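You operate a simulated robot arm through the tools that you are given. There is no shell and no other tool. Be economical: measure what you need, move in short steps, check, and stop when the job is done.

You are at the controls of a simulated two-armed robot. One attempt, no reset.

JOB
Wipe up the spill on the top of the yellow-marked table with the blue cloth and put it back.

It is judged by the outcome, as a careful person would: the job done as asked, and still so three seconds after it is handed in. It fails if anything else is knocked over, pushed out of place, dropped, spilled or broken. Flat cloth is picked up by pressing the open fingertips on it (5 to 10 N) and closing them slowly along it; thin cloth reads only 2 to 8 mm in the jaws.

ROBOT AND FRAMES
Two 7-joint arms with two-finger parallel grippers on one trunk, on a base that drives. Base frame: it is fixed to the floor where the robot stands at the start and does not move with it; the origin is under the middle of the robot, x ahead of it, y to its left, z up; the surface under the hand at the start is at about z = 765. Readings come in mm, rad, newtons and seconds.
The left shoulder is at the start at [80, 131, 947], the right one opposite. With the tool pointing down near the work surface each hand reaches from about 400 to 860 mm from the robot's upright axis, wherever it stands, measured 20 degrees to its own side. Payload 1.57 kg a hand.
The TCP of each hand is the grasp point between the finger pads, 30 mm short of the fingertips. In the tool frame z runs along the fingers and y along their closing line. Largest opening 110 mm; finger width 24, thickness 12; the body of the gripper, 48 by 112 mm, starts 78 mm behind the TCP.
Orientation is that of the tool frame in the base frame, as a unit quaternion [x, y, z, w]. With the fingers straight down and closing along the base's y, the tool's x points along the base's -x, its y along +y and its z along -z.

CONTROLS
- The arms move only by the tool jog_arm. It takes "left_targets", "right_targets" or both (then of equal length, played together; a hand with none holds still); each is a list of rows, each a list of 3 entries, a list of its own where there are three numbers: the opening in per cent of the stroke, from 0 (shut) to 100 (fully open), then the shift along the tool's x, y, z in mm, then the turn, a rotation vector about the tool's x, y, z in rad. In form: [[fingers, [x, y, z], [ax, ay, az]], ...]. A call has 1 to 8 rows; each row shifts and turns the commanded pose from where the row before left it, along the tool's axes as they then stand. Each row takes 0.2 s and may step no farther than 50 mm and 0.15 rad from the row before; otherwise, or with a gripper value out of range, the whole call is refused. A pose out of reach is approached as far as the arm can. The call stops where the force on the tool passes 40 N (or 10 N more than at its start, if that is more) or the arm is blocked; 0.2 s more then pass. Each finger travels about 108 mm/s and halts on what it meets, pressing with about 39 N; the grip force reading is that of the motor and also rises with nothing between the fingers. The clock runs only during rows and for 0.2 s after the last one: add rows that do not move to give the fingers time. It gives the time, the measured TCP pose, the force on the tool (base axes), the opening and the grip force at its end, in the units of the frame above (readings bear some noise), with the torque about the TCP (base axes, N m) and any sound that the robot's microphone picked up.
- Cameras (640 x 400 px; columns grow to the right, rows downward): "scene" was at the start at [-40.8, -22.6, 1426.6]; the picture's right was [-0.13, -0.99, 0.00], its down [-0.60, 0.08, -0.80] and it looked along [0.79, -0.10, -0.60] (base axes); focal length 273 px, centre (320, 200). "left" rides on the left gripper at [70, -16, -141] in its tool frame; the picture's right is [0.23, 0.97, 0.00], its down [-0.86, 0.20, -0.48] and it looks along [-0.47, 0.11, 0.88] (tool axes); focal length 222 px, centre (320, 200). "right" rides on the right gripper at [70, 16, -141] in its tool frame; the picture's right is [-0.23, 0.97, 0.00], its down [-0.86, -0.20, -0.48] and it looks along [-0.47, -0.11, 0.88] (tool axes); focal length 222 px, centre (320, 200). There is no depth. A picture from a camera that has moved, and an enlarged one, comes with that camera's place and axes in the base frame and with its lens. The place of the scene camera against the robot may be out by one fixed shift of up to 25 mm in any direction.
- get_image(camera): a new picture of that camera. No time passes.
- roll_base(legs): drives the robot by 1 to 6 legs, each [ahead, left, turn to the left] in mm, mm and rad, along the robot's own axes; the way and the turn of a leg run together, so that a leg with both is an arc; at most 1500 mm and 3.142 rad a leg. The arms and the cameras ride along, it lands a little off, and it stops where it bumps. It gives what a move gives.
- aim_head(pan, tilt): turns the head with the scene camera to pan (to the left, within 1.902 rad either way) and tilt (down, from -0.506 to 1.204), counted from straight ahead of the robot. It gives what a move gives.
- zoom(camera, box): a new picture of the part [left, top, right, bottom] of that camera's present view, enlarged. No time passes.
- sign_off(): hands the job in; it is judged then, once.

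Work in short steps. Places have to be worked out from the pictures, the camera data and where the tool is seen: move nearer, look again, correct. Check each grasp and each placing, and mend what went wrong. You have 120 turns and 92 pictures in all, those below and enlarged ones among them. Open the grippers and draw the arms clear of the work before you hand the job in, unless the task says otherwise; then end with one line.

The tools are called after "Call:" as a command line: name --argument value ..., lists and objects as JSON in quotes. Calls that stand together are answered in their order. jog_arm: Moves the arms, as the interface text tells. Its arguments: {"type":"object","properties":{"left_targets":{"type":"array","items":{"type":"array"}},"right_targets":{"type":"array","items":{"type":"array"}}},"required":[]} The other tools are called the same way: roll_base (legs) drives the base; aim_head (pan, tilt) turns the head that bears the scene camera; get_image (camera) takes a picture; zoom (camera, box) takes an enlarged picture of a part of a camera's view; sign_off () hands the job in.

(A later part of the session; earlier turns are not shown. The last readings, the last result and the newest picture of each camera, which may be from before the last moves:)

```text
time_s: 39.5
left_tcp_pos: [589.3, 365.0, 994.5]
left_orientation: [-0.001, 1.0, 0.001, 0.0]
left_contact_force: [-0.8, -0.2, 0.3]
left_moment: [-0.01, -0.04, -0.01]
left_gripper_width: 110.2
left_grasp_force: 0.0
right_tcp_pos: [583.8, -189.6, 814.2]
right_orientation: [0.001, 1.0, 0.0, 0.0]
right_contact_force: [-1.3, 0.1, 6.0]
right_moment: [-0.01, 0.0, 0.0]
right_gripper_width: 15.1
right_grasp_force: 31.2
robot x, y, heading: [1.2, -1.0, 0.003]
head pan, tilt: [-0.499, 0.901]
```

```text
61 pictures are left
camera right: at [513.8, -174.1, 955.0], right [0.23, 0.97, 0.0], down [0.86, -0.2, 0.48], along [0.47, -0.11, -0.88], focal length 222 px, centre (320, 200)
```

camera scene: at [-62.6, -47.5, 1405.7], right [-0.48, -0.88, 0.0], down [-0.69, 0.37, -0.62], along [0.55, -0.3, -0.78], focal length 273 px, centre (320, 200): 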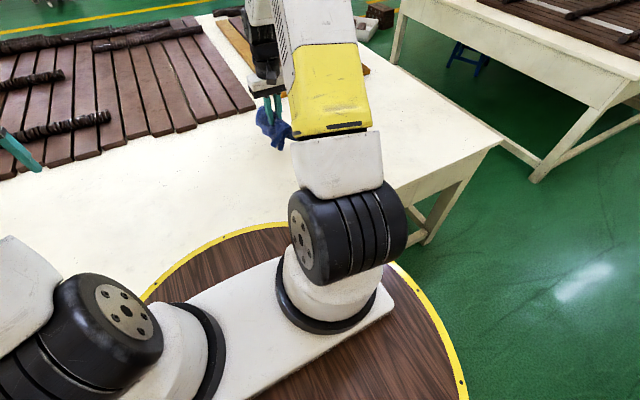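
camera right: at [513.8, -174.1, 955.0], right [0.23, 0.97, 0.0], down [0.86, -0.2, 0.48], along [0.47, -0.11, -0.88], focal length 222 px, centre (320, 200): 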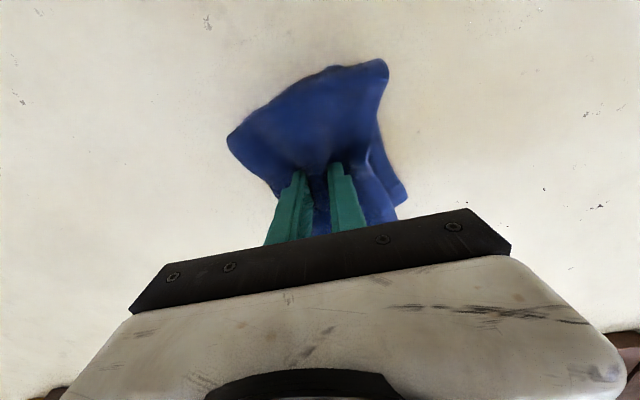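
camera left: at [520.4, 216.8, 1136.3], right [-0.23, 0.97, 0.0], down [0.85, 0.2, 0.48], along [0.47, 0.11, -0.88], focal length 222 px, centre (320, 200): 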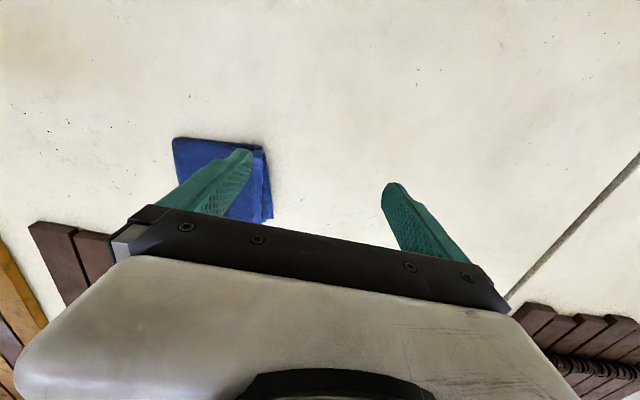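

Force is a steady 6 N. I'll continue the raster at x = 584, 604 and 624.

Call:
jog_arm --right_targets '[[0, [0, -25, 1], [0, 0, 0]], [0, [0, -25, 0], [0, 0, 0]], [0, [0, -25, 0], [0, 0, 0]], [0, [0, -25, 0], [0, 0, 0]], [0, [0, -25, 0], [0, 0, 0]], [0, [0, -25, 0], [0, 0, 0]], [0, [-20, 0, 0], [0, 0, 0]]]'

Call:
jog_arm --right_targets '[[0, [0, 25, 0], [0, 0, 0]], [0, [0, 25, 0], [0, 0, 0]], [0, [0, 25, 0], [0, 0, 0]], [0, [0, 25, 0], [0, 0, 0]], [0, [0, 25, 0], [0, 0, 0]], [0, [0, 25, 0], [0, 0, 0]], [0, [-20, 0, 0], [0, 0, 0]]]'

Call:
jog_arm --right_targets '[[0, [0, -25, 0], [0, 0, 0]], [0, [0, -25, 0], [0, 0, 0]], [0, [0, -25, 0], [0, 0, 0]], [0, [0, -25, 0], [0, 0, 0]], [0, [0, -25, 0], [0, 0, 0]], [0, [0, -25, 0], [0, 0, 0]]]'

Call:
jog_arm --right_targets '[[0, [0, 0, -20], [0, 0, 0]], [0, [0, 0, -40], [0, 0, 0]], [0, [0, 0, -40], [0, 0, 0]], [0, [-25, 35, -40], [0, 0, 0]], [0, [-25, 35, 0], [0, 0, 0]], [0, [-25, 35, 0], [0, 0, 0]], [0, [-25, 35, 0], [0, 0, 0]]]'

Call:
get_image --camera "right"

Call:
get_image --camera "scene"

```text
time_s: 41.1
left_tcp_pos: [588.9, 364.1, 994.1]
left_orientation: [0.0, 1.0, 0.0, 0.0]
left_contact_force: [0.1, -0.1, -0.4]
left_moment: [0.0, -0.02, -0.01]
left_gripper_width: 109.9
left_grasp_force: 0.0
right_tcp_pos: [603.6, -339.2, 813.9]
right_orientation: [-0.001, 1.0, 0.0, 0.0]
right_contact_force: [-2.6, 0.6, 6.8]
right_moment: [-0.02, 0.0, 0.01]
right_gripper_width: 15.3
right_grasp_force: 30.9
robot x, y, heading: [-4.5, 0.3, -0.003]
head pan, tilt: [-0.499, 0.901]
```

```text
time_s: 42.7
left_tcp_pos: [588.0, 364.3, 995.2]
left_orientation: [-0.001, 1.0, 0.0, 0.0]
left_contact_force: [0.6, 0.3, 0.3]
left_moment: [-0.03, 0.01, 0.01]
left_gripper_width: 110.1
left_grasp_force: 0.0
right_tcp_pos: [623.2, -189.6, 813.5]
right_orientation: [-0.001, 1.0, 0.0, 0.0]
right_contact_force: [-2.1, 0.0, 4.9]
right_moment: [-0.01, 0.0, 0.02]
right_gripper_width: 15.1
right_grasp_force: 31.3
robot x, y, heading: [-0.1, -1.8, 0.004]
head pan, tilt: [-0.499, 0.901]
```

```text
time_s: 44.1
left_tcp_pos: [589.8, 364.5, 995.5]
left_orientation: [-0.001, 1.0, 0.0, 0.0]
left_contact_force: [0.0, 0.1, -1.0]
left_moment: [-0.01, -0.02, 0.0]
left_gripper_width: 110.2
left_grasp_force: 0.1
right_tcp_pos: [625.2, -337.6, 812.2]
right_orientation: [-0.001, 1.0, -0.001, 0.0]
right_contact_force: [-0.1, -0.2, 6.7]
right_moment: [-0.04, -0.01, 0.04]
right_gripper_width: 15.1
right_grasp_force: 31.2
robot x, y, heading: [-0.9, 4.3, 0.003]
head pan, tilt: [-0.499, 0.901]
```

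```text
refused: row 4 steps farther than a row can; nothing moved
```

```text
60 pictures are left
camera right: at [554.7, -323.0, 954.0], right [0.23, 0.97, 0.0], down [0.86, -0.2, 0.48], along [0.47, -0.11, -0.88], focal length 222 px, centre (320, 200)
```

right: 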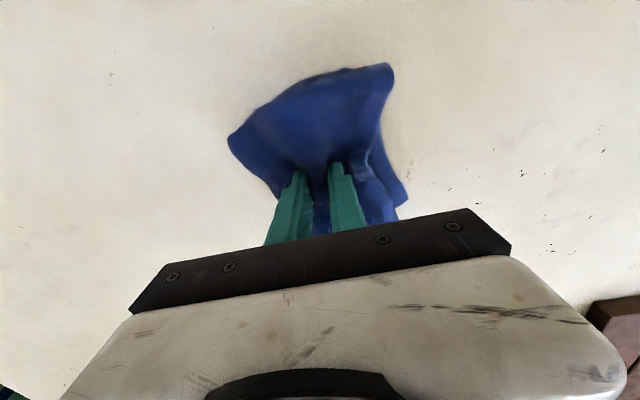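

```text
59 pictures are left
camera scene: at [-62.8, -47.2, 1405.7], right [-0.48, -0.88, 0.0], down [-0.69, 0.37, -0.62], along [0.55, -0.3, -0.78], focal length 273 px, centre (320, 200)
```

scene: 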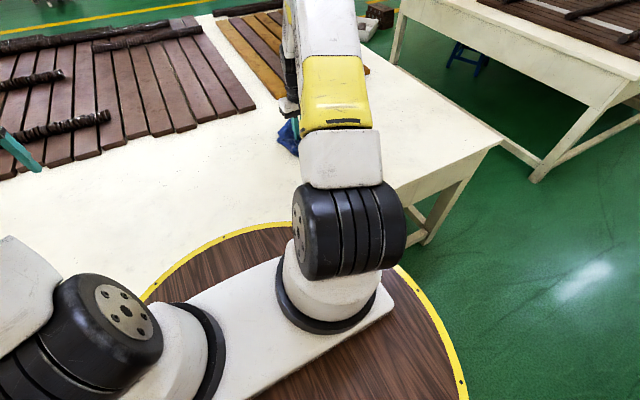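

The raster is finished. I'll lift and move to the side, so the wiped area shows beside the cloth.

Call:
jog_arm --right_targets '[[0, [0, 0, -20], [0, 0, 0]], [0, [0, 0, -40], [0, 0, 0]], [0, [0, 0, -40], [0, 0, 0]], [0, [10, -20, -40], [0, 0, 0]], [0, [10, -30, -10], [0, 0, 0]], [0, [8, -20, 0], [0, 0, 0]], [0, [0, 0, 0], [0, 0, 0]]]'

Call:
get_image --camera "right"

```text
time_s: 45.7
left_tcp_pos: [587.8, 364.3, 994.2]
left_orientation: [0.0, 1.0, 0.0, 0.0]
left_contact_force: [0.5, -0.6, -0.2]
left_moment: [0.03, -0.04, 0.0]
left_gripper_width: 109.9
left_grasp_force: 0.3
right_tcp_pos: [596.1, -409.2, 963.9]
right_orientation: [-0.001, 1.0, -0.001, 0.0]
right_contact_force: [0.7, -0.5, -0.2]
right_moment: [-0.03, -0.02, 0.02]
right_gripper_width: 15.0
right_grasp_force: 30.9
robot x, y, heading: [-3.3, 1.3, 0.002]
head pan, tilt: [-0.499, 0.901]
```

```text
58 pictures are left
camera right: at [526.9, -393.3, 1104.6], right [0.23, 0.97, 0.0], down [0.86, -0.2, 0.48], along [0.47, -0.11, -0.88], focal length 222 px, centre (320, 200)
```

right: 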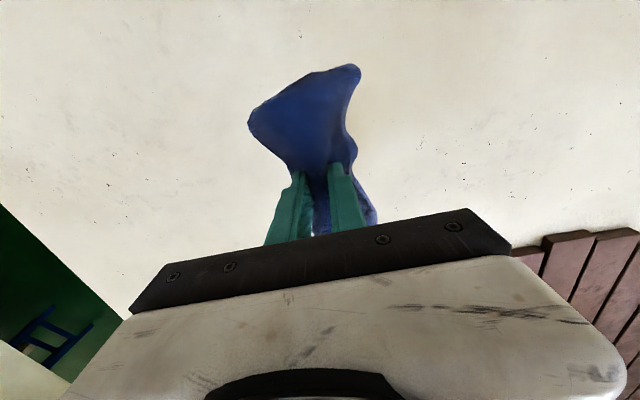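

The stain area should sit near pixel (422, 95). I'll zoom there.

Call:
zoom --camera "right" --box '[360, 0, 600, 150]'

```text
2.67 times, centred on (480, 75) of right
camera zoom: at [526.9, -393.3, 1104.6], right [0.23, 0.97, 0.0], down [0.86, -0.2, 0.48], along [0.47, -0.11, -0.88], focal length 592 px, centre (-107, 533)
```

zoom: 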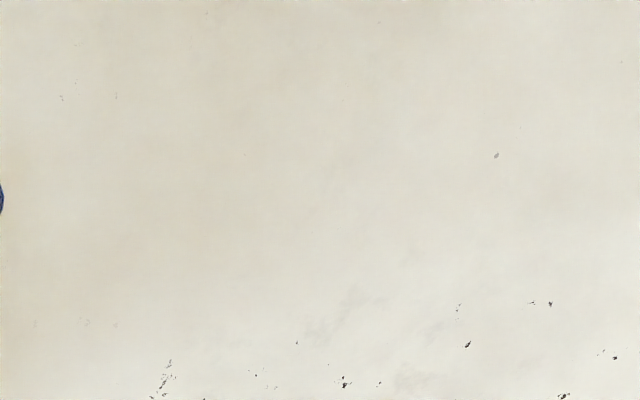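

It looks clean, apart from a possible faint tinge at the left edge. I'll check from the other side.

Call:
jog_arm --right_targets '[[0, [0, 45, 0], [0, 0, 0]], [0, [0, 45, 0], [0, 0, 0]], [0, [0, 45, 0], [0, 0, 0]], [0, [0, 45, 0], [0, 0, 0]], [0, [0, 45, 0], [0, 0, 0]], [0, [0, 45, 0], [0, 0, 0]], [0, [0, 0, 0], [0, 0, 0]]]'

Call:
get_image --camera "right"

Call:
zoom --camera "right" --box '[40, 50, 280, 200]'

```text
time_s: 47.3
left_tcp_pos: [588.3, 364.8, 995.0]
left_orientation: [-0.001, 1.0, 0.0, 0.0]
left_contact_force: [0.0, 0.3, -0.3]
left_moment: [-0.01, -0.02, -0.02]
left_gripper_width: 110.1
left_grasp_force: 0.1
right_tcp_pos: [596.3, -136.7, 962.2]
right_orientation: [0.0, 1.0, 0.0, -0.001]
right_contact_force: [0.4, -0.3, 0.6]
right_moment: [-0.02, 0.0, 0.02]
right_gripper_width: 15.0
right_grasp_force: 30.8
robot x, y, heading: [-2.8, -1.1, 0.004]
head pan, tilt: [-0.499, 0.901]
```

```text
56 pictures are left
camera right: at [526.6, -122.6, 1104.1], right [0.23, 0.97, 0.0], down [0.86, -0.2, 0.48], along [0.47, -0.11, -0.88], focal length 222 px, centre (320, 200)
```

right: 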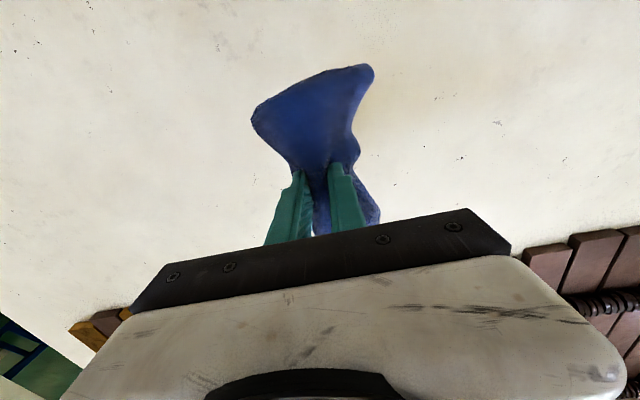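

```text
2.67 times, centred on (160, 125) of right
camera zoom: at [526.6, -122.6, 1104.1], right [0.23, 0.97, 0.0], down [0.86, -0.2, 0.48], along [0.47, -0.11, -0.88], focal length 592 px, centre (747, 400)
```

zoom: 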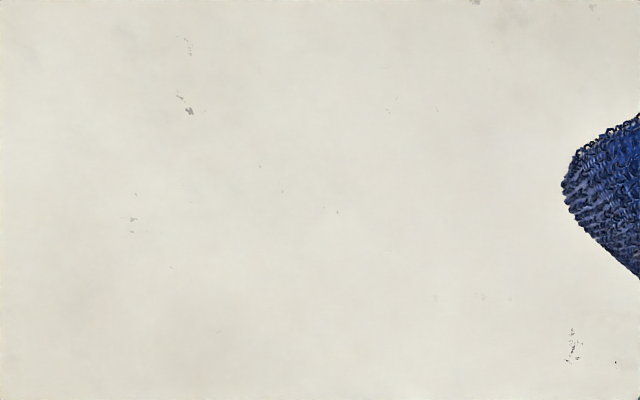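

Both views show the former stain area evenly clean. I'll carry the cloth back over its original place at (717, 86).

Call:
jog_arm --right_targets '[[0, [-20, 37, 0], [0, 0, 0]], [0, [-20, 37, 0], [0, 0, 0]], [0, [-20, 37, 0], [0, 0, 0]], [0, [-20, 37, 0], [0, 0, 0]], [0, [-20, 37, 0], [0, 0, 0]], [0, [-21, 38, 0], [0, 0, 0]], [0, [0, 0, 40], [0, 0, 0]], [0, [0, 0, 0], [0, 0, 0]]]'

Call:
jog_arm --right_targets '[[0, [0, 0, 40], [0, 0, 0]], [0, [0, 0, 40], [0, 0, 0]], [0, [0, 0, 20], [0, 0, 0]], [0, [0, 0, 7], [0, 0, 0]], [0, [0, 0, 0], [0, 0, 0]]]'

Call:
get_image --camera "right"

```text
time_s: 49.1
left_tcp_pos: [588.0, 364.2, 995.5]
left_orientation: [-0.001, 1.0, 0.0, 0.0]
left_contact_force: [-0.3, -0.2, 0.2]
left_moment: [0.0, 0.01, 0.01]
left_gripper_width: 110.1
left_grasp_force: 0.0
right_tcp_pos: [717.7, 82.8, 924.5]
right_orientation: [-0.001, 1.0, 0.0, 0.0]
right_contact_force: [1.2, 0.0, -0.8]
right_moment: [-0.03, -0.01, 0.01]
right_gripper_width: 14.9
right_grasp_force: 31.1
robot x, y, heading: [-3.0, -1.3, 0.001]
head pan, tilt: [-0.499, 0.901]
```

```text
time_s: 50.3
left_tcp_pos: [588.2, 363.5, 994.5]
left_orientation: [-0.001, 1.0, 0.001, 0.0]
left_contact_force: [-1.2, 0.0, -0.4]
left_moment: [-0.02, 0.06, 0.01]
left_gripper_width: 110.2
left_grasp_force: 0.1
right_tcp_pos: [717.2, 83.0, 818.0]
right_orientation: [-0.001, 1.0, 0.0, 0.001]
right_contact_force: [0.4, 0.1, 6.3]
right_moment: [-0.03, -0.1, 0.01]
right_gripper_width: 14.7
right_grasp_force: 30.7
robot x, y, heading: [-2.2, -6.0, -0.002]
head pan, tilt: [-0.499, 0.901]
```

```text
54 pictures are left
camera right: at [647.5, 99.1, 958.2], right [0.23, 0.97, 0.0], down [0.85, -0.2, 0.48], along [0.47, -0.11, -0.88], focal length 222 px, centre (320, 200)
```

right: 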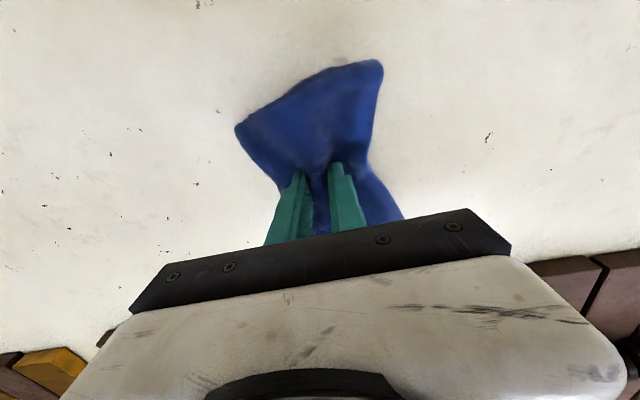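

The cloth is touching down at home. I'll press a bit more, then open slowly so it spreads out again.

Call:
jog_arm --right_targets '[[0, [0, 3, 3], [0, 0, 0]], [0, [0, 0, 3], [0, 0, 0]], [0, [0, 0, 2], [0, 0, 0]], [0, [0, 0, 0], [0, 0, 0]]]'

Call:
jog_arm --right_targets '[[18, [0, 0, 0], [0, 0, 0]], [25, [0, 0, 0], [0, 0, 0]], [32, [0, 0, 0], [0, 0, 0]], [39, [0, 0, 0], [0, 0, 0]], [46, [0, 0, 0], [0, 0, 0]], [53, [0, 0, 0], [0, 0, 0]], [60, [0, 0, 0], [0, 0, 0]], [60, [0, 0, 0], [0, 0, 0]]]'

Call:
get_image --camera "right"

```text
time_s: 51.3
left_tcp_pos: [588.1, 364.4, 995.2]
left_orientation: [-0.001, 1.0, 0.0, 0.001]
left_contact_force: [0.0, -0.2, 0.5]
left_moment: [0.02, 0.0, 0.01]
left_gripper_width: 109.9
left_grasp_force: 0.1
right_tcp_pos: [718.0, 85.9, 810.5]
right_orientation: [0.0, 1.0, 0.002, 0.002]
right_contact_force: [-0.4, 1.0, 26.2]
right_moment: [0.02, -0.11, 0.05]
right_gripper_width: 15.0
right_grasp_force: 30.7
robot x, y, heading: [-0.5, 2.8, 0.0]
head pan, tilt: [-0.499, 0.901]
```

```text
time_s: 53.1
left_tcp_pos: [588.2, 364.3, 994.2]
left_orientation: [-0.001, 1.0, 0.0, 0.0]
left_contact_force: [0.2, -0.1, -0.3]
left_moment: [0.01, 0.03, -0.03]
left_gripper_width: 110.1
left_grasp_force: 0.1
right_tcp_pos: [717.2, 85.7, 809.9]
right_orientation: [0.0, 1.0, 0.0, 0.0]
right_contact_force: [-0.5, -2.6, 19.9]
right_moment: [0.17, 0.0, -0.02]
right_gripper_width: 59.7
right_grasp_force: 0.0
robot x, y, heading: [-1.5, 0.5, -0.002]
head pan, tilt: [-0.499, 0.901]
```

```text
53 pictures are left
camera right: at [647.1, 101.8, 949.8], right [0.23, 0.97, 0.0], down [0.86, -0.2, 0.48], along [0.47, -0.11, -0.88], focal length 222 px, centre (320, 200)
```

right: 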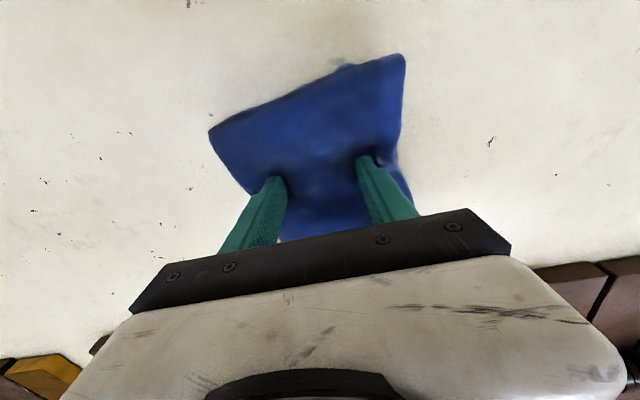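

The cloth has spread out again. I'll lift straight up slowly and then compare from the earlier viewpoint.

Call:
jog_arm --right_targets '[[60, [0, 0, -3], [0, 0, 0]], [60, [0, 0, -10], [0, 0, 0]], [60, [0, 0, -20], [0, 0, 0]], [60, [0, 0, -30], [0, 0, 0]], [60, [0, 0, -40], [0, 0, 0]], [80, [20, -10, -40], [0, 0, 0]], [100, [36, -18, -7], [0, 0, 0]], [100, [0, 0, 0], [0, 0, 0]]]'

Call:
get_image --camera "right"

Call:
aim_head --pan -0.3 --tilt 0.9

Call:
zoom --camera "scene" --box '[120, 60, 320, 185]'

```text
time_s: 54.9
left_tcp_pos: [588.7, 362.8, 994.4]
left_orientation: [-0.001, 1.0, 0.0, 0.0]
left_contact_force: [-0.3, 0.6, 0.9]
left_moment: [-0.01, 0.01, -0.01]
left_gripper_width: 109.8
left_grasp_force: 0.0
right_tcp_pos: [660.5, 58.5, 958.5]
right_orientation: [-0.001, 1.0, 0.0, -0.001]
right_contact_force: [0.6, -0.4, -0.1]
right_moment: [-0.02, 0.0, -0.02]
right_gripper_width: 110.0
right_grasp_force: 0.0
robot x, y, heading: [-1.9, 2.7, -0.002]
head pan, tilt: [-0.499, 0.901]
```

```text
52 pictures are left
camera right: at [590.0, 74.5, 1098.4], right [0.23, 0.97, 0.0], down [0.86, -0.2, 0.48], along [0.47, -0.11, -0.88], focal length 222 px, centre (320, 200)
```

right: 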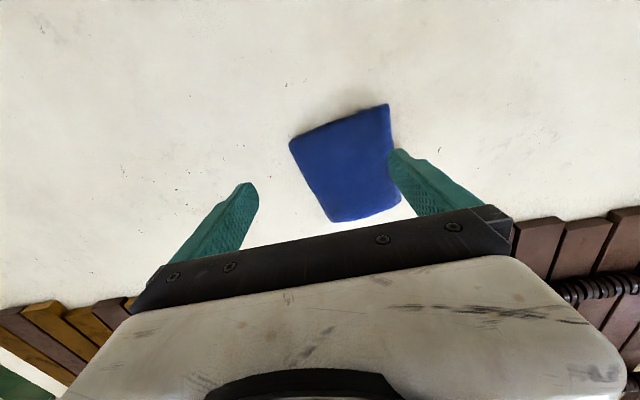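

```text
time_s: 55.6
left_tcp_pos: [589.1, 364.1, 994.1]
left_orientation: [-0.001, 1.0, 0.0, 0.0]
left_contact_force: [0.1, -0.8, -0.8]
left_moment: [0.01, -0.01, 0.02]
left_gripper_width: 109.9
left_grasp_force: 0.1
right_tcp_pos: [659.6, 59.8, 958.0]
right_orientation: [-0.001, 1.0, -0.001, 0.0]
right_contact_force: [0.6, -0.2, -0.1]
right_moment: [-0.01, 0.0, -0.03]
right_gripper_width: 110.2
right_grasp_force: 0.0
robot x, y, heading: [-2.7, 0.5, 0.002]
head pan, tilt: [-0.3, 0.901]
```

```text
3.20 times, centred on (220, 122) of scene
camera zoom: at [-56.8, -33.7, 1405.7], right [-0.3, -0.96, 0.0], down [-0.75, 0.23, -0.62], along [0.59, -0.18, -0.78], focal length 874 px, centre (640, 448)
```

zoom: 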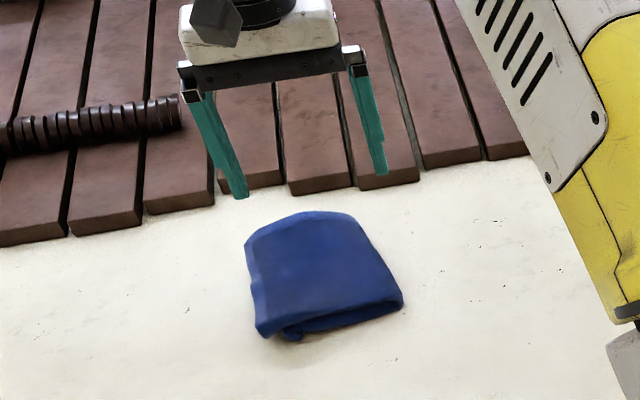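

The cloth lies flat, almost exactly where it was. I'll return the right hand to its start pose and compare the spill area from the original viewpoint.

Call:
jog_arm --right_targets '[[100, [8, -45, 0], [0, 0, 0]], [100, [8, -45, 0], [0, 0, 0]], [100, [8, -45, 0], [0, 0, 0]], [100, [8, -45, 0], [0, 0, 0]], [100, [8, -45, 0], [0, 0, 0]], [100, [8, -45, 0], [0, 0, 0]], [100, [8, -45, 0], [0, 0, 0]], [100, [8, -45, 0], [0, 0, 0]]]'

Call:
get_image --camera "right"

Call:
zoom --camera "right" --box '[200, 40, 500, 230]'

```text
time_s: 57.4
left_tcp_pos: [589.1, 364.3, 993.5]
left_orientation: [-0.001, 1.0, 0.0, 0.0]
left_contact_force: [0.2, 0.6, -0.9]
left_moment: [-0.05, 0.0, 0.01]
left_gripper_width: 109.9
left_grasp_force: 0.1
right_tcp_pos: [596.6, -300.8, 959.2]
right_orientation: [-0.001, 1.0, 0.0, 0.0]
right_contact_force: [0.1, 0.0, -0.6]
right_moment: [-0.04, 0.01, -0.04]
right_gripper_width: 109.9
right_grasp_force: 0.1
robot x, y, heading: [1.6, 3.0, -0.0]
head pan, tilt: [-0.3, 0.901]
```

```text
50 pictures are left
camera right: at [527.6, -285.3, 1099.1], right [0.23, 0.97, 0.0], down [0.86, -0.2, 0.48], along [0.47, -0.11, -0.88], focal length 222 px, centre (320, 200)
```

right: 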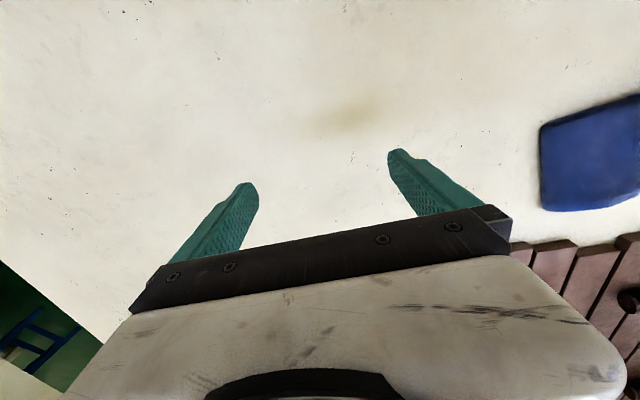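

```text
2.11 times, centred on (350, 135) of right
camera zoom: at [527.6, -285.3, 1099.1], right [0.23, 0.97, 0.0], down [0.86, -0.2, 0.48], along [0.47, -0.11, -0.88], focal length 468 px, centre (257, 337)
```

zoom: 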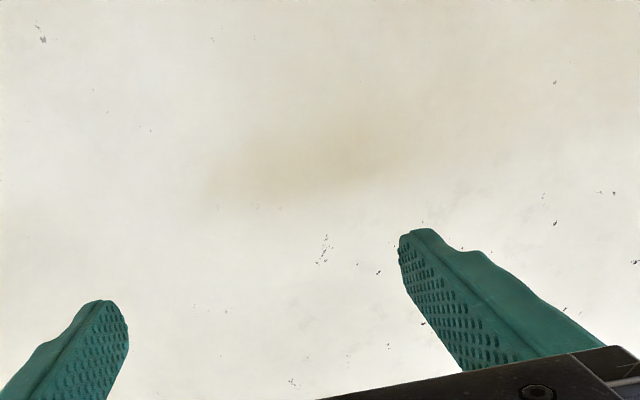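

A faint tint still shows at the same pixel, and it seems to follow the camera, so it may be the hand's own soft shadow. I'll move the hand and see whether the tint moves with it.

Call:
jog_arm --right_targets '[[100, [0, -40, 0], [0, 0, 0]], [100, [0, -40, 0], [0, 0, 0]], [100, [0, -40, 0], [0, 0, 0]], [100, [0, 0, 0], [0, 0, 0]]]'

Call:
get_image --camera "right"

Call:
zoom --camera "scene" --box '[160, 0, 480, 200]'

```text
time_s: 58.4
left_tcp_pos: [588.5, 364.8, 992.9]
left_orientation: [-0.001, 1.0, 0.0, 0.0]
left_contact_force: [0.0, 0.5, -0.8]
left_moment: [0.01, -0.01, 0.01]
left_gripper_width: 109.7
left_grasp_force: 0.0
right_tcp_pos: [598.1, -421.9, 958.5]
right_orientation: [-0.001, 1.0, 0.0, 0.0]
right_contact_force: [0.4, 0.3, -0.1]
right_moment: [0.0, 0.01, 0.02]
right_gripper_width: 110.1
right_grasp_force: 0.0
robot x, y, heading: [-0.1, 4.4, 0.002]
head pan, tilt: [-0.3, 0.901]
```

```text
48 pictures are left
camera right: at [527.5, -406.6, 1100.1], right [0.23, 0.97, 0.0], down [0.86, -0.2, 0.48], along [0.47, -0.11, -0.88], focal length 222 px, centre (320, 200)
```

right: 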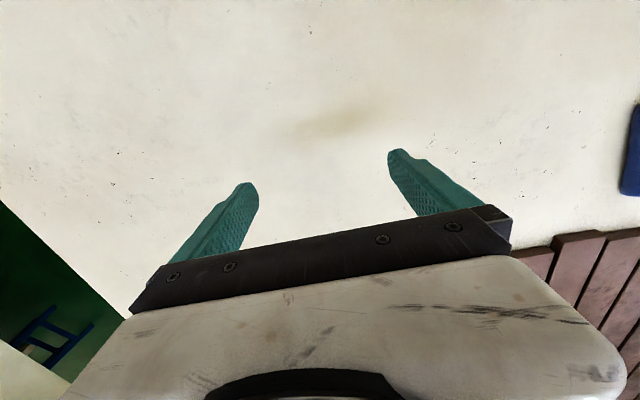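

```text
2.00 times, centred on (320, 100) of scene
camera zoom: at [-56.8, -33.8, 1405.7], right [-0.29, -0.96, 0.0], down [-0.75, 0.23, -0.62], along [0.59, -0.18, -0.78], focal length 546 px, centre (320, 400)
```

zoom: 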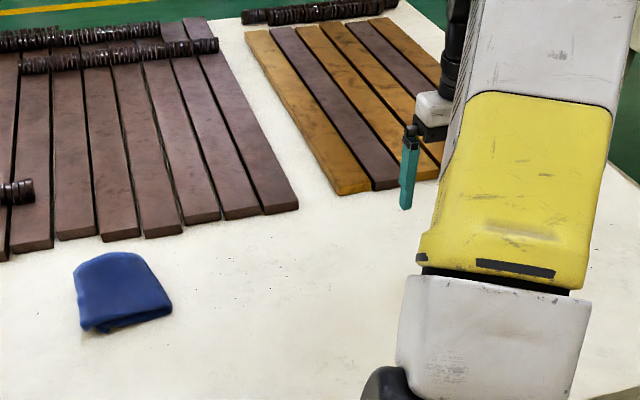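

The tint moved with the hand, so it was a shadow and the real spill is elsewhere on this table. I'll search the parts the arms hide, starting on the right.

Call:
aim_head --pan -0.7 --tilt 0.6

Call:
get_image --camera "scene"

Call:
aim_head --pan 0.5 --tilt 0.7

Call:
get_image --camera "scene"

Call:
get_image --camera "left"

```text
time_s: 59.3
left_tcp_pos: [588.1, 364.7, 994.4]
left_orientation: [0.0, 1.0, 0.0, 0.0]
left_contact_force: [0.7, -0.6, 0.1]
left_moment: [0.01, -0.05, -0.02]
left_gripper_width: 110.0
left_grasp_force: 0.1
right_tcp_pos: [597.3, -420.8, 959.7]
right_orientation: [-0.001, 1.0, 0.0, 0.0]
right_contact_force: [0.7, 0.0, 0.5]
right_moment: [-0.02, 0.0, 0.0]
right_gripper_width: 109.9
right_grasp_force: 0.0
robot x, y, heading: [-2.5, 0.5, 0.002]
head pan, tilt: [-0.7, 0.6]
```

```text
46 pictures are left
camera scene: at [-61.2, -68.3, 1430.4], right [-0.64, -0.77, 0.0], down [-0.43, 0.36, -0.82], along [0.63, -0.53, -0.57], focal length 273 px, centre (320, 200)
```

scene: 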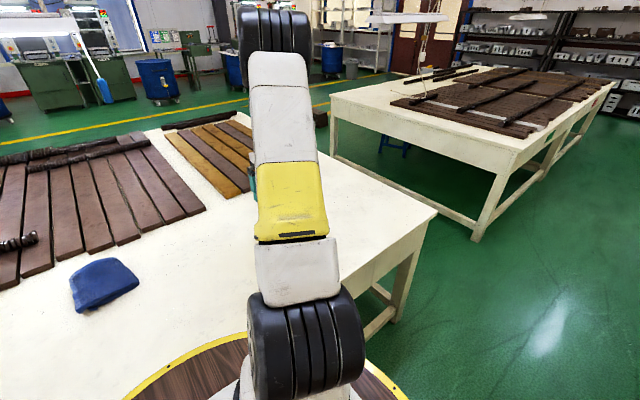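

```text
time_s: 60.7
left_tcp_pos: [588.6, 363.7, 993.8]
left_orientation: [-0.001, 1.0, 0.0, 0.0]
left_contact_force: [0.5, 0.2, -0.8]
left_moment: [0.02, -0.04, 0.03]
left_gripper_width: 110.1
left_grasp_force: 0.2
right_tcp_pos: [597.9, -422.8, 958.9]
right_orientation: [0.0, 1.0, 0.0, 0.0]
right_contact_force: [-0.6, 0.0, 0.5]
right_moment: [-0.02, 0.0, -0.01]
right_gripper_width: 110.1
right_grasp_force: 0.1
robot x, y, heading: [-0.8, 1.2, 0.002]
head pan, tilt: [0.499, 0.7]
```

```text
45 pictures are left
camera scene: at [-54.4, 29.2, 1421.8], right [0.48, -0.88, 0.0], down [-0.57, -0.31, -0.76], along [0.67, 0.37, -0.64], focal length 273 px, centre (320, 200)
```

scene: 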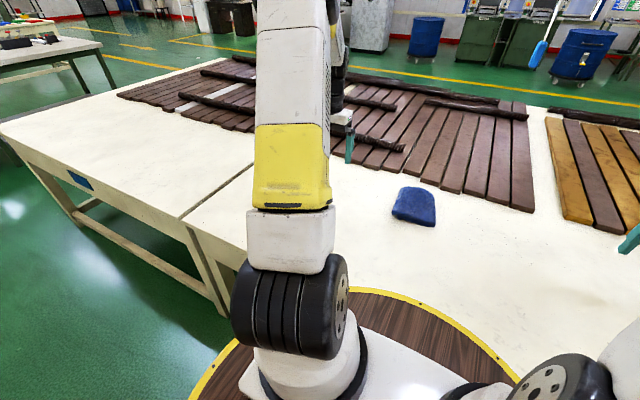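

```text
44 pictures are left
camera left: at [519.9, 347.8, 1136.0], right [-0.23, 0.97, 0.0], down [0.85, 0.2, 0.48], along [0.47, 0.11, -0.88], focal length 222 px, centre (320, 200)
```

left: 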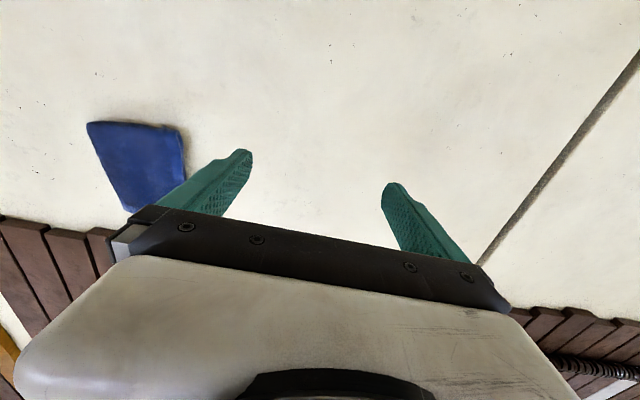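

The left side looks clean. The right end of the table is hidden by my right forearm, so I'll swing the right hand inward and look there.

Call:
jog_arm --right_targets '[[100, [0, 49, 0], [0, 0, 0]], [100, [0, 49, 0], [0, 0, 0]], [100, [0, 49, 0], [0, 0, 0]], [100, [0, 49, 0], [0, 0, 0]], [100, [0, 49, 0], [0, 0, 0]], [100, [0, 49, 0], [0, 0, 0]], [100, [0, 49, 0], [0, 0, 0]], [100, [0, 49, 0], [0, 0, 0]]]'

Call:
aim_head --pan -0.9 --tilt 0.7

Call:
get_image --camera "scene"

Call:
aim_head --pan -0.4 --tilt 0.6

Call:
get_image --camera "scene"

```text
time_s: 62.5
left_tcp_pos: [589.5, 362.6, 995.3]
left_orientation: [0.0, 1.0, 0.0, 0.001]
left_contact_force: [0.4, -0.3, 0.3]
left_moment: [0.05, 0.02, 0.01]
left_gripper_width: 109.9
left_grasp_force: 0.2
right_tcp_pos: [597.4, -30.2, 958.1]
right_orientation: [0.0, 1.0, 0.0, 0.0]
right_contact_force: [0.4, 0.0, -0.2]
right_moment: [0.02, 0.02, -0.01]
right_gripper_width: 109.9
right_grasp_force: 0.1
robot x, y, heading: [-2.1, 0.1, -0.001]
head pan, tilt: [0.499, 0.7]
```

```text
time_s: 64.0
left_tcp_pos: [588.4, 363.9, 995.2]
left_orientation: [-0.001, 1.0, 0.0, 0.0]
left_contact_force: [0.5, 0.4, 0.6]
left_moment: [-0.01, -0.02, -0.01]
left_gripper_width: 110.0
left_grasp_force: 0.0
right_tcp_pos: [596.5, -31.1, 958.1]
right_orientation: [-0.001, 1.0, 0.0, 0.0]
right_contact_force: [0.4, -0.5, 0.5]
right_moment: [0.01, 0.02, -0.02]
right_gripper_width: 110.2
right_grasp_force: 0.0
robot x, y, heading: [2.9, 3.1, 0.001]
head pan, tilt: [-0.901, 0.7]
```

```text
43 pictures are left
camera scene: at [-76.1, -77.9, 1421.8], right [-0.78, -0.62, 0.0], down [-0.4, 0.5, -0.76], along [0.48, -0.6, -0.64], focal length 273 px, centre (320, 200)
```

scene: 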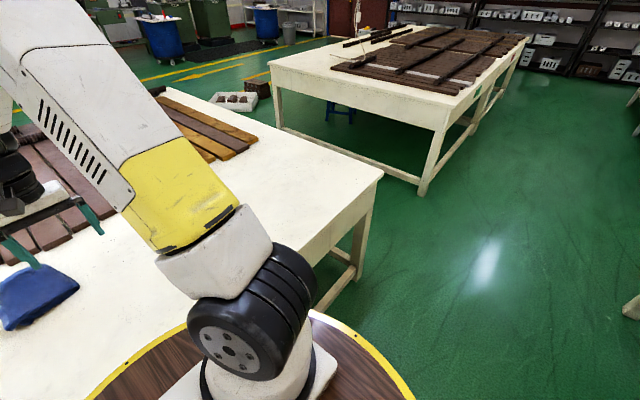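

```text
time_s: 64.9
left_tcp_pos: [589.2, 365.1, 995.0]
left_orientation: [-0.002, 1.0, -0.001, 0.0]
left_contact_force: [-0.8, -0.9, 0.2]
left_moment: [0.01, 0.01, 0.01]
left_gripper_width: 109.8
left_grasp_force: 0.1
right_tcp_pos: [597.4, -31.2, 958.2]
right_orientation: [-0.001, 1.0, 0.0, 0.0]
right_contact_force: [-1.5, -0.4, 0.0]
right_moment: [0.01, -0.05, 0.05]
right_gripper_width: 109.9
right_grasp_force: 0.2
robot x, y, heading: [-1.0, -0.1, -0.003]
head pan, tilt: [-0.4, 0.6]
```

```text
42 pictures are left
camera scene: at [-47.5, -45.8, 1430.4], right [-0.39, -0.92, 0.0], down [-0.52, 0.22, -0.82], along [0.76, -0.32, -0.57], focal length 273 px, centre (320, 200)
```

scene: 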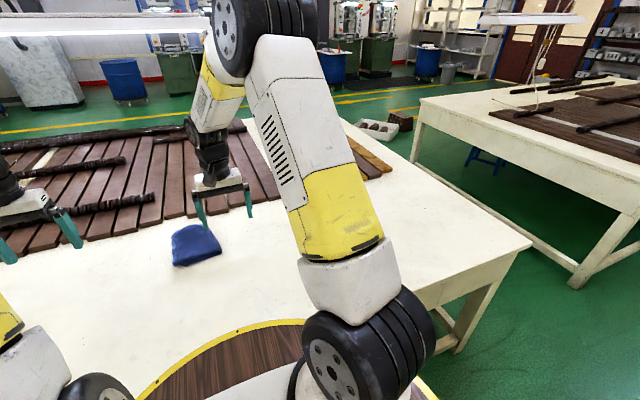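

No obvious stain shows there either, so the spill may be pale or clear. I'll zoom into the tabletop in sections and look for subtle sheen or outlines.

Call:
zoom --camera "scene" --box '[340, 120, 540, 245]'

Call:
zoom --camera "scene" --box '[60, 200, 300, 350]'

Call:
get_image --camera "right"

```text
3.20 times, centred on (440, 182) of scene
camera zoom: at [-47.5, -45.8, 1430.4], right [-0.39, -0.92, 0.0], down [-0.52, 0.22, -0.82], along [0.76, -0.32, -0.57], focal length 874 px, centre (-64, 256)
```

zoom: 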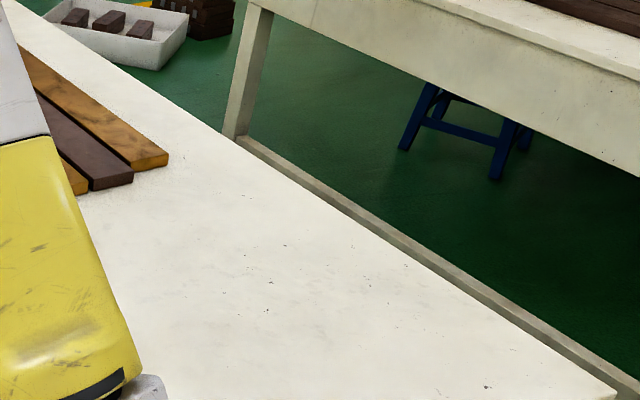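

```text
2.67 times, centred on (180, 275) of scene
camera zoom: at [-47.5, -45.8, 1430.4], right [-0.39, -0.92, 0.0], down [-0.52, 0.22, -0.82], along [0.76, -0.32, -0.57], focal length 728 px, centre (693, 0)
```

zoom: 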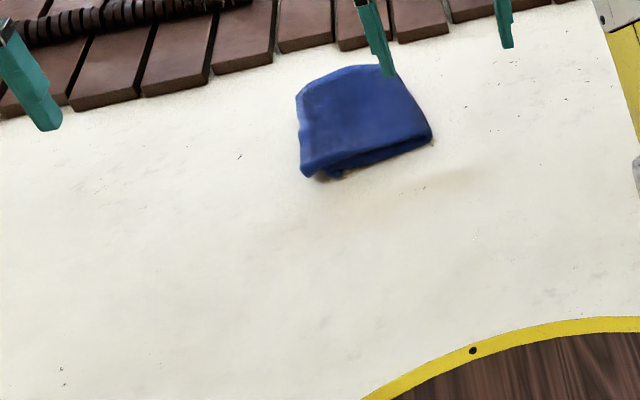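

```text
39 pictures are left
camera right: at [527.5, -15.1, 1098.9], right [0.23, 0.97, 0.0], down [0.86, -0.2, 0.48], along [0.47, -0.11, -0.88], focal length 222 px, centre (320, 200)
```

right: 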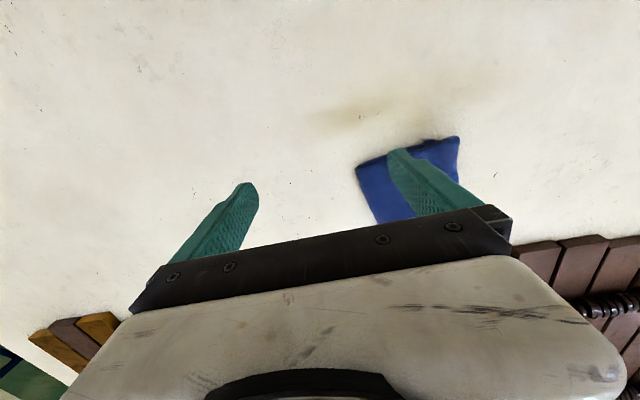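

The tint again follows the hand, so it is only a shadow. I'll spread the right hand well out, look straight ahead over the whole middle of the table, and zoom on the far half.

Call:
jog_arm --right_targets '[[100, [0, -49, 0], [0, 0, 0]], [100, [0, -49, 0], [0, 0, 0]], [100, [0, -49, 0], [0, 0, 0]], [100, [0, -49, 0], [0, 0, 0]], [100, [0, -49, 0], [0, 0, 0]], [100, [0, -49, 0], [0, 0, 0]], [100, [0, -49, 0], [0, 0, 0]], [100, [0, -49, 0], [0, 0, 0]]]'

Call:
jog_arm --right_targets '[[100, [20, -40, 0], [0, 0, 0]], [100, [20, -40, 0], [0, 0, 0]], [100, [20, -40, 0], [0, 0, 0]], [100, [20, -40, 0], [0, 0, 0]]]' --left_targets '[[100, [20, 40, 0], [0, 0, 0]], [100, [20, 40, 0], [0, 0, 0]], [100, [20, 40, 0], [0, 0, 0]], [100, [20, 40, 0], [0, 0, 0]]]'

Call:
aim_head --pan 0.0 --tilt 0.65

Call:
get_image --camera "scene"

Call:
zoom --camera "scene" --box '[160, 80, 480, 280]'

```text
time_s: 66.7
left_tcp_pos: [588.2, 364.4, 994.2]
left_orientation: [-0.001, 1.0, 0.001, 0.0]
left_contact_force: [0.0, 1.2, -0.3]
left_moment: [-0.01, 0.01, -0.01]
left_gripper_width: 109.9
left_grasp_force: 0.2
right_tcp_pos: [598.7, -421.7, 957.6]
right_orientation: [-0.001, 1.0, 0.001, 0.0]
right_contact_force: [0.6, 0.3, 0.4]
right_moment: [-0.03, -0.02, -0.04]
right_gripper_width: 109.8
right_grasp_force: 0.1
robot x, y, heading: [0.2, -0.9, 0.001]
head pan, tilt: [-0.4, 0.6]
```

```text
time_s: 67.7
left_tcp_pos: [507.3, 524.2, 994.3]
left_orientation: [0.0, 1.0, 0.0, 0.0]
left_contact_force: [0.1, -0.2, 0.2]
left_moment: [0.04, 0.02, 0.02]
left_gripper_width: 109.9
left_grasp_force: 0.1
right_tcp_pos: [516.4, -582.2, 959.0]
right_orientation: [-0.001, 1.0, 0.0, 0.0]
right_contact_force: [0.6, -0.2, 0.3]
right_moment: [-0.03, 0.03, 0.0]
right_gripper_width: 110.3
right_grasp_force: 0.1
robot x, y, heading: [-1.9, 0.2, 0.002]
head pan, tilt: [-0.4, 0.6]
```

```text
time_s: 68.6
left_tcp_pos: [508.1, 521.9, 995.8]
left_orientation: [0.0, 1.0, 0.0, 0.0]
left_contact_force: [0.1, 0.8, -0.7]
left_moment: [0.01, -0.01, 0.02]
left_gripper_width: 110.2
left_grasp_force: 0.0
right_tcp_pos: [516.3, -582.1, 958.8]
right_orientation: [-0.001, 1.0, 0.0, 0.0]
right_contact_force: [-0.3, -0.2, 0.4]
right_moment: [0.0, 0.0, 0.01]
right_gripper_width: 109.9
right_grasp_force: 0.0
robot x, y, heading: [-1.5, 0.4, 0.002]
head pan, tilt: [0.0, 0.649]
```

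```text
38 pictures are left
camera scene: at [-42.2, -11.5, 1426.2], right [0.0, -1.0, 0.0], down [-0.6, 0.0, -0.8], along [0.8, 0.0, -0.6], focal length 273 px, centre (320, 200)
```

scene: 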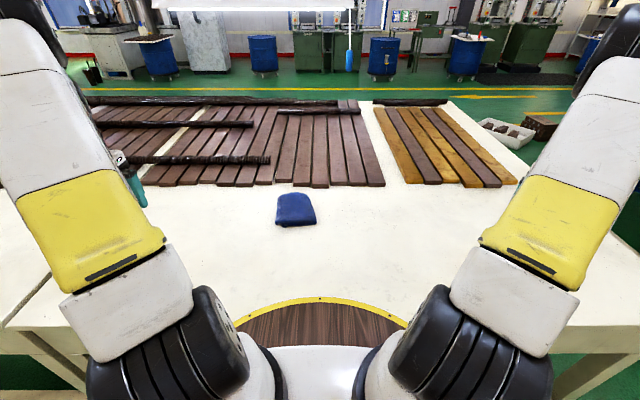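

```text
2.00 times, centred on (320, 180) of scene
camera zoom: at [-42.2, -11.5, 1426.2], right [0.0, -1.0, 0.0], down [-0.6, 0.0, -0.8], along [0.8, 0.0, -0.6], focal length 546 px, centre (320, 240)
```

zoom: 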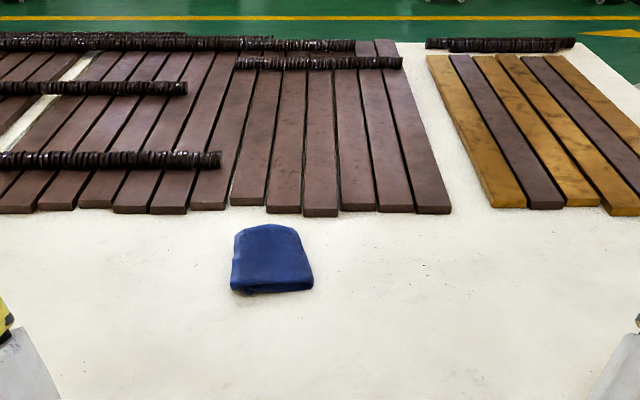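

The middle of the table shows no stain at all now. I'll look at the remaining parts with both wrist cameras, and check the neighbouring tables in close-up for tags and spills.

Call:
get_image --camera "right"

Call:
get_image --camera "left"

Call:
aim_head --pan -1.2 --tilt 0.5

Call:
zoom --camera "scene" --box '[160, 60, 480, 260]'

Call:
aim_head --pan 1.2 --tilt 0.4

Call:
get_image --camera "scene"

```text
36 pictures are left
camera right: at [446.9, -566.0, 1099.4], right [0.23, 0.97, 0.0], down [0.86, -0.2, 0.48], along [0.47, -0.11, -0.88], focal length 222 px, centre (320, 200)
```

right: 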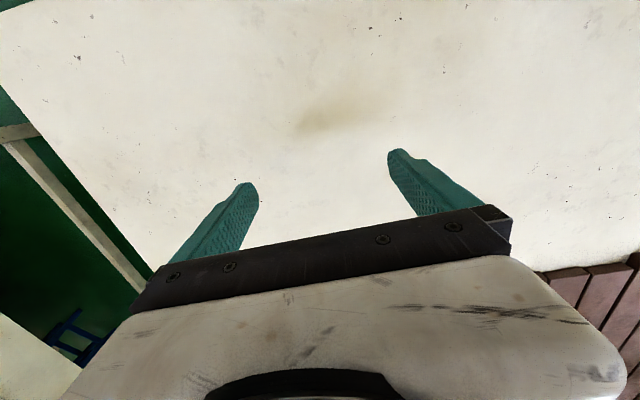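

```text
35 pictures are left
camera left: at [439.1, 506.6, 1136.9], right [-0.23, 0.97, 0.0], down [0.85, 0.2, 0.48], along [0.47, 0.11, -0.88], focal length 222 px, centre (320, 200)
```

left: 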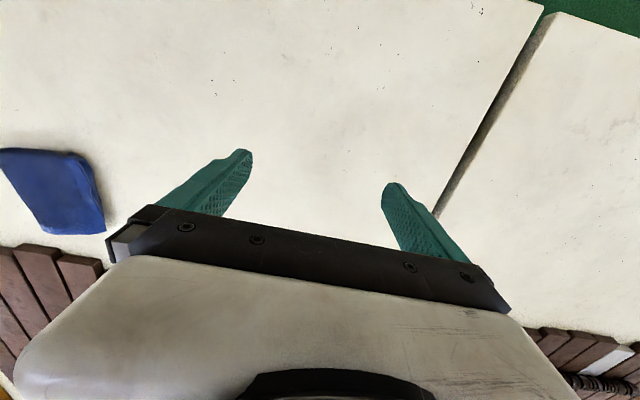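

```text
time_s: 70.0
left_tcp_pos: [507.6, 521.6, 995.5]
left_orientation: [0.0, 1.0, 0.0, -0.001]
left_contact_force: [0.4, -0.8, 1.2]
left_moment: [0.01, -0.04, 0.03]
left_gripper_width: 110.2
left_grasp_force: 0.1
right_tcp_pos: [515.8, -581.6, 958.3]
right_orientation: [0.0, 1.0, 0.0, 0.0]
right_contact_force: [1.2, -0.2, 0.4]
right_moment: [0.01, -0.02, -0.05]
right_gripper_width: 110.0
right_grasp_force: 0.2
robot x, y, heading: [-4.0, -4.9, 0.003]
head pan, tilt: [-1.201, 0.499]
```

```text
2.00 times, centred on (320, 160) of scene
camera zoom: at [-95.9, -96.3, 1439.5], right [-0.93, -0.36, 0.0], down [-0.17, 0.45, -0.88], along [0.32, -0.82, -0.48], focal length 546 px, centre (320, 280)
```

zoom: 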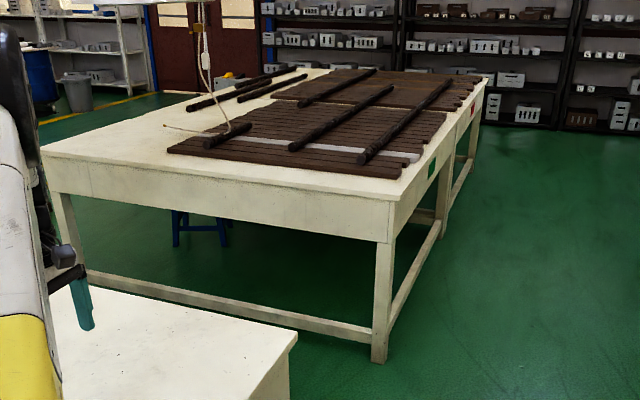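

```text
time_s: 72.2
left_tcp_pos: [508.8, 522.4, 995.5]
left_orientation: [0.0, 1.0, 0.0, 0.0]
left_contact_force: [-0.1, 0.8, 0.7]
left_moment: [0.0, 0.01, 0.01]
left_gripper_width: 109.9
left_grasp_force: 0.0
right_tcp_pos: [516.4, -581.3, 957.7]
right_orientation: [0.0, 1.0, -0.001, 0.001]
right_contact_force: [-0.2, 0.2, -0.4]
right_moment: [0.01, 0.0, -0.03]
right_gripper_width: 110.0
right_grasp_force: 0.0
robot x, y, heading: [-0.6, -0.7, 0.006]
head pan, tilt: [1.201, 0.4]
```

```text
33 pictures are left
camera scene: at [-95.5, 74.8, 1448.7], right [0.93, -0.36, 0.0], down [-0.14, -0.36, -0.92], along [0.33, 0.86, -0.39], focal length 273 px, centre (320, 200)
```

scene: 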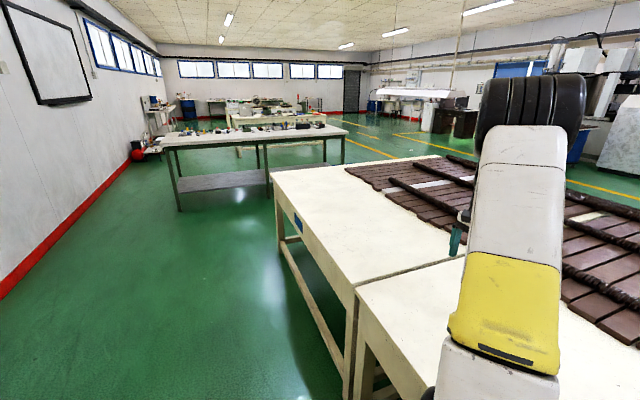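

I recall a small whitish sparkle near (515, -30) in several pictures. I'll take a tight zoom on it, because a clear spill might only show as a gloss.

Call:
aim_head --pan 0.0 --tilt 0.9

Call:
zoom --camera "scene" --box '[270, 100, 430, 200]'

Call:
zoom --camera "scene" --box '[130, 60, 290, 160]'

Call:
zoom --camera "scene" --box '[380, 40, 540, 140]'

```text
time_s: 73.6
left_tcp_pos: [507.9, 521.5, 995.9]
left_orientation: [-0.001, 1.0, 0.001, 0.0]
left_contact_force: [-0.3, 0.6, -0.6]
left_moment: [0.01, 0.0, -0.01]
left_gripper_width: 110.2
left_grasp_force: 0.1
right_tcp_pos: [515.6, -581.8, 958.5]
right_orientation: [-0.001, 1.0, 0.001, 0.0]
right_contact_force: [0.4, 0.9, -0.1]
right_moment: [0.01, 0.02, -0.01]
right_gripper_width: 110.1
right_grasp_force: 0.0
robot x, y, heading: [-3.4, -2.7, 0.003]
head pan, tilt: [0.0, 0.901]
```

```text
4.00 times, centred on (350, 150) of scene
camera zoom: at [-53.5, -11.4, 1405.7], right [0.0, -1.0, 0.0], down [-0.78, 0.0, -0.62], along [0.62, 0.0, -0.78], focal length 1092 px, centre (200, 400)
```

zoom: 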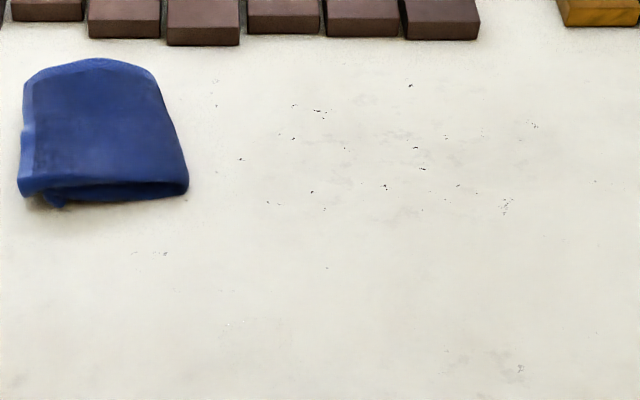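

```text
4.00 times, centred on (210, 110) of scene
camera zoom: at [-53.5, -11.4, 1405.7], right [0.0, -1.0, 0.0], down [-0.78, 0.0, -0.62], along [0.62, 0.0, -0.78], focal length 1092 px, centre (760, 560)
```

zoom: 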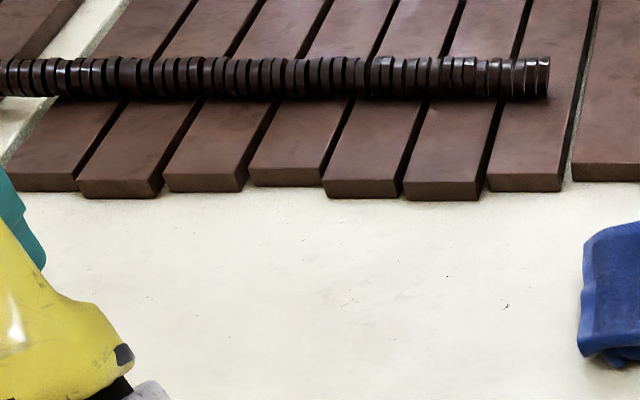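

```text
4.00 times, centred on (460, 90) of scene
camera zoom: at [-53.5, -11.4, 1405.7], right [0.0, -1.0, 0.0], down [-0.78, 0.0, -0.62], along [0.62, 0.0, -0.78], focal length 1092 px, centre (-240, 640)
```

zoom: 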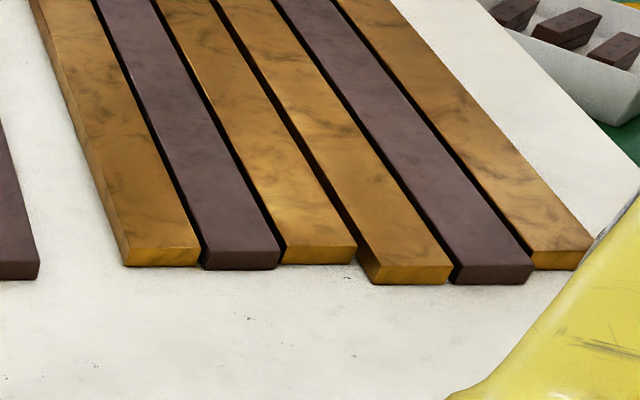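

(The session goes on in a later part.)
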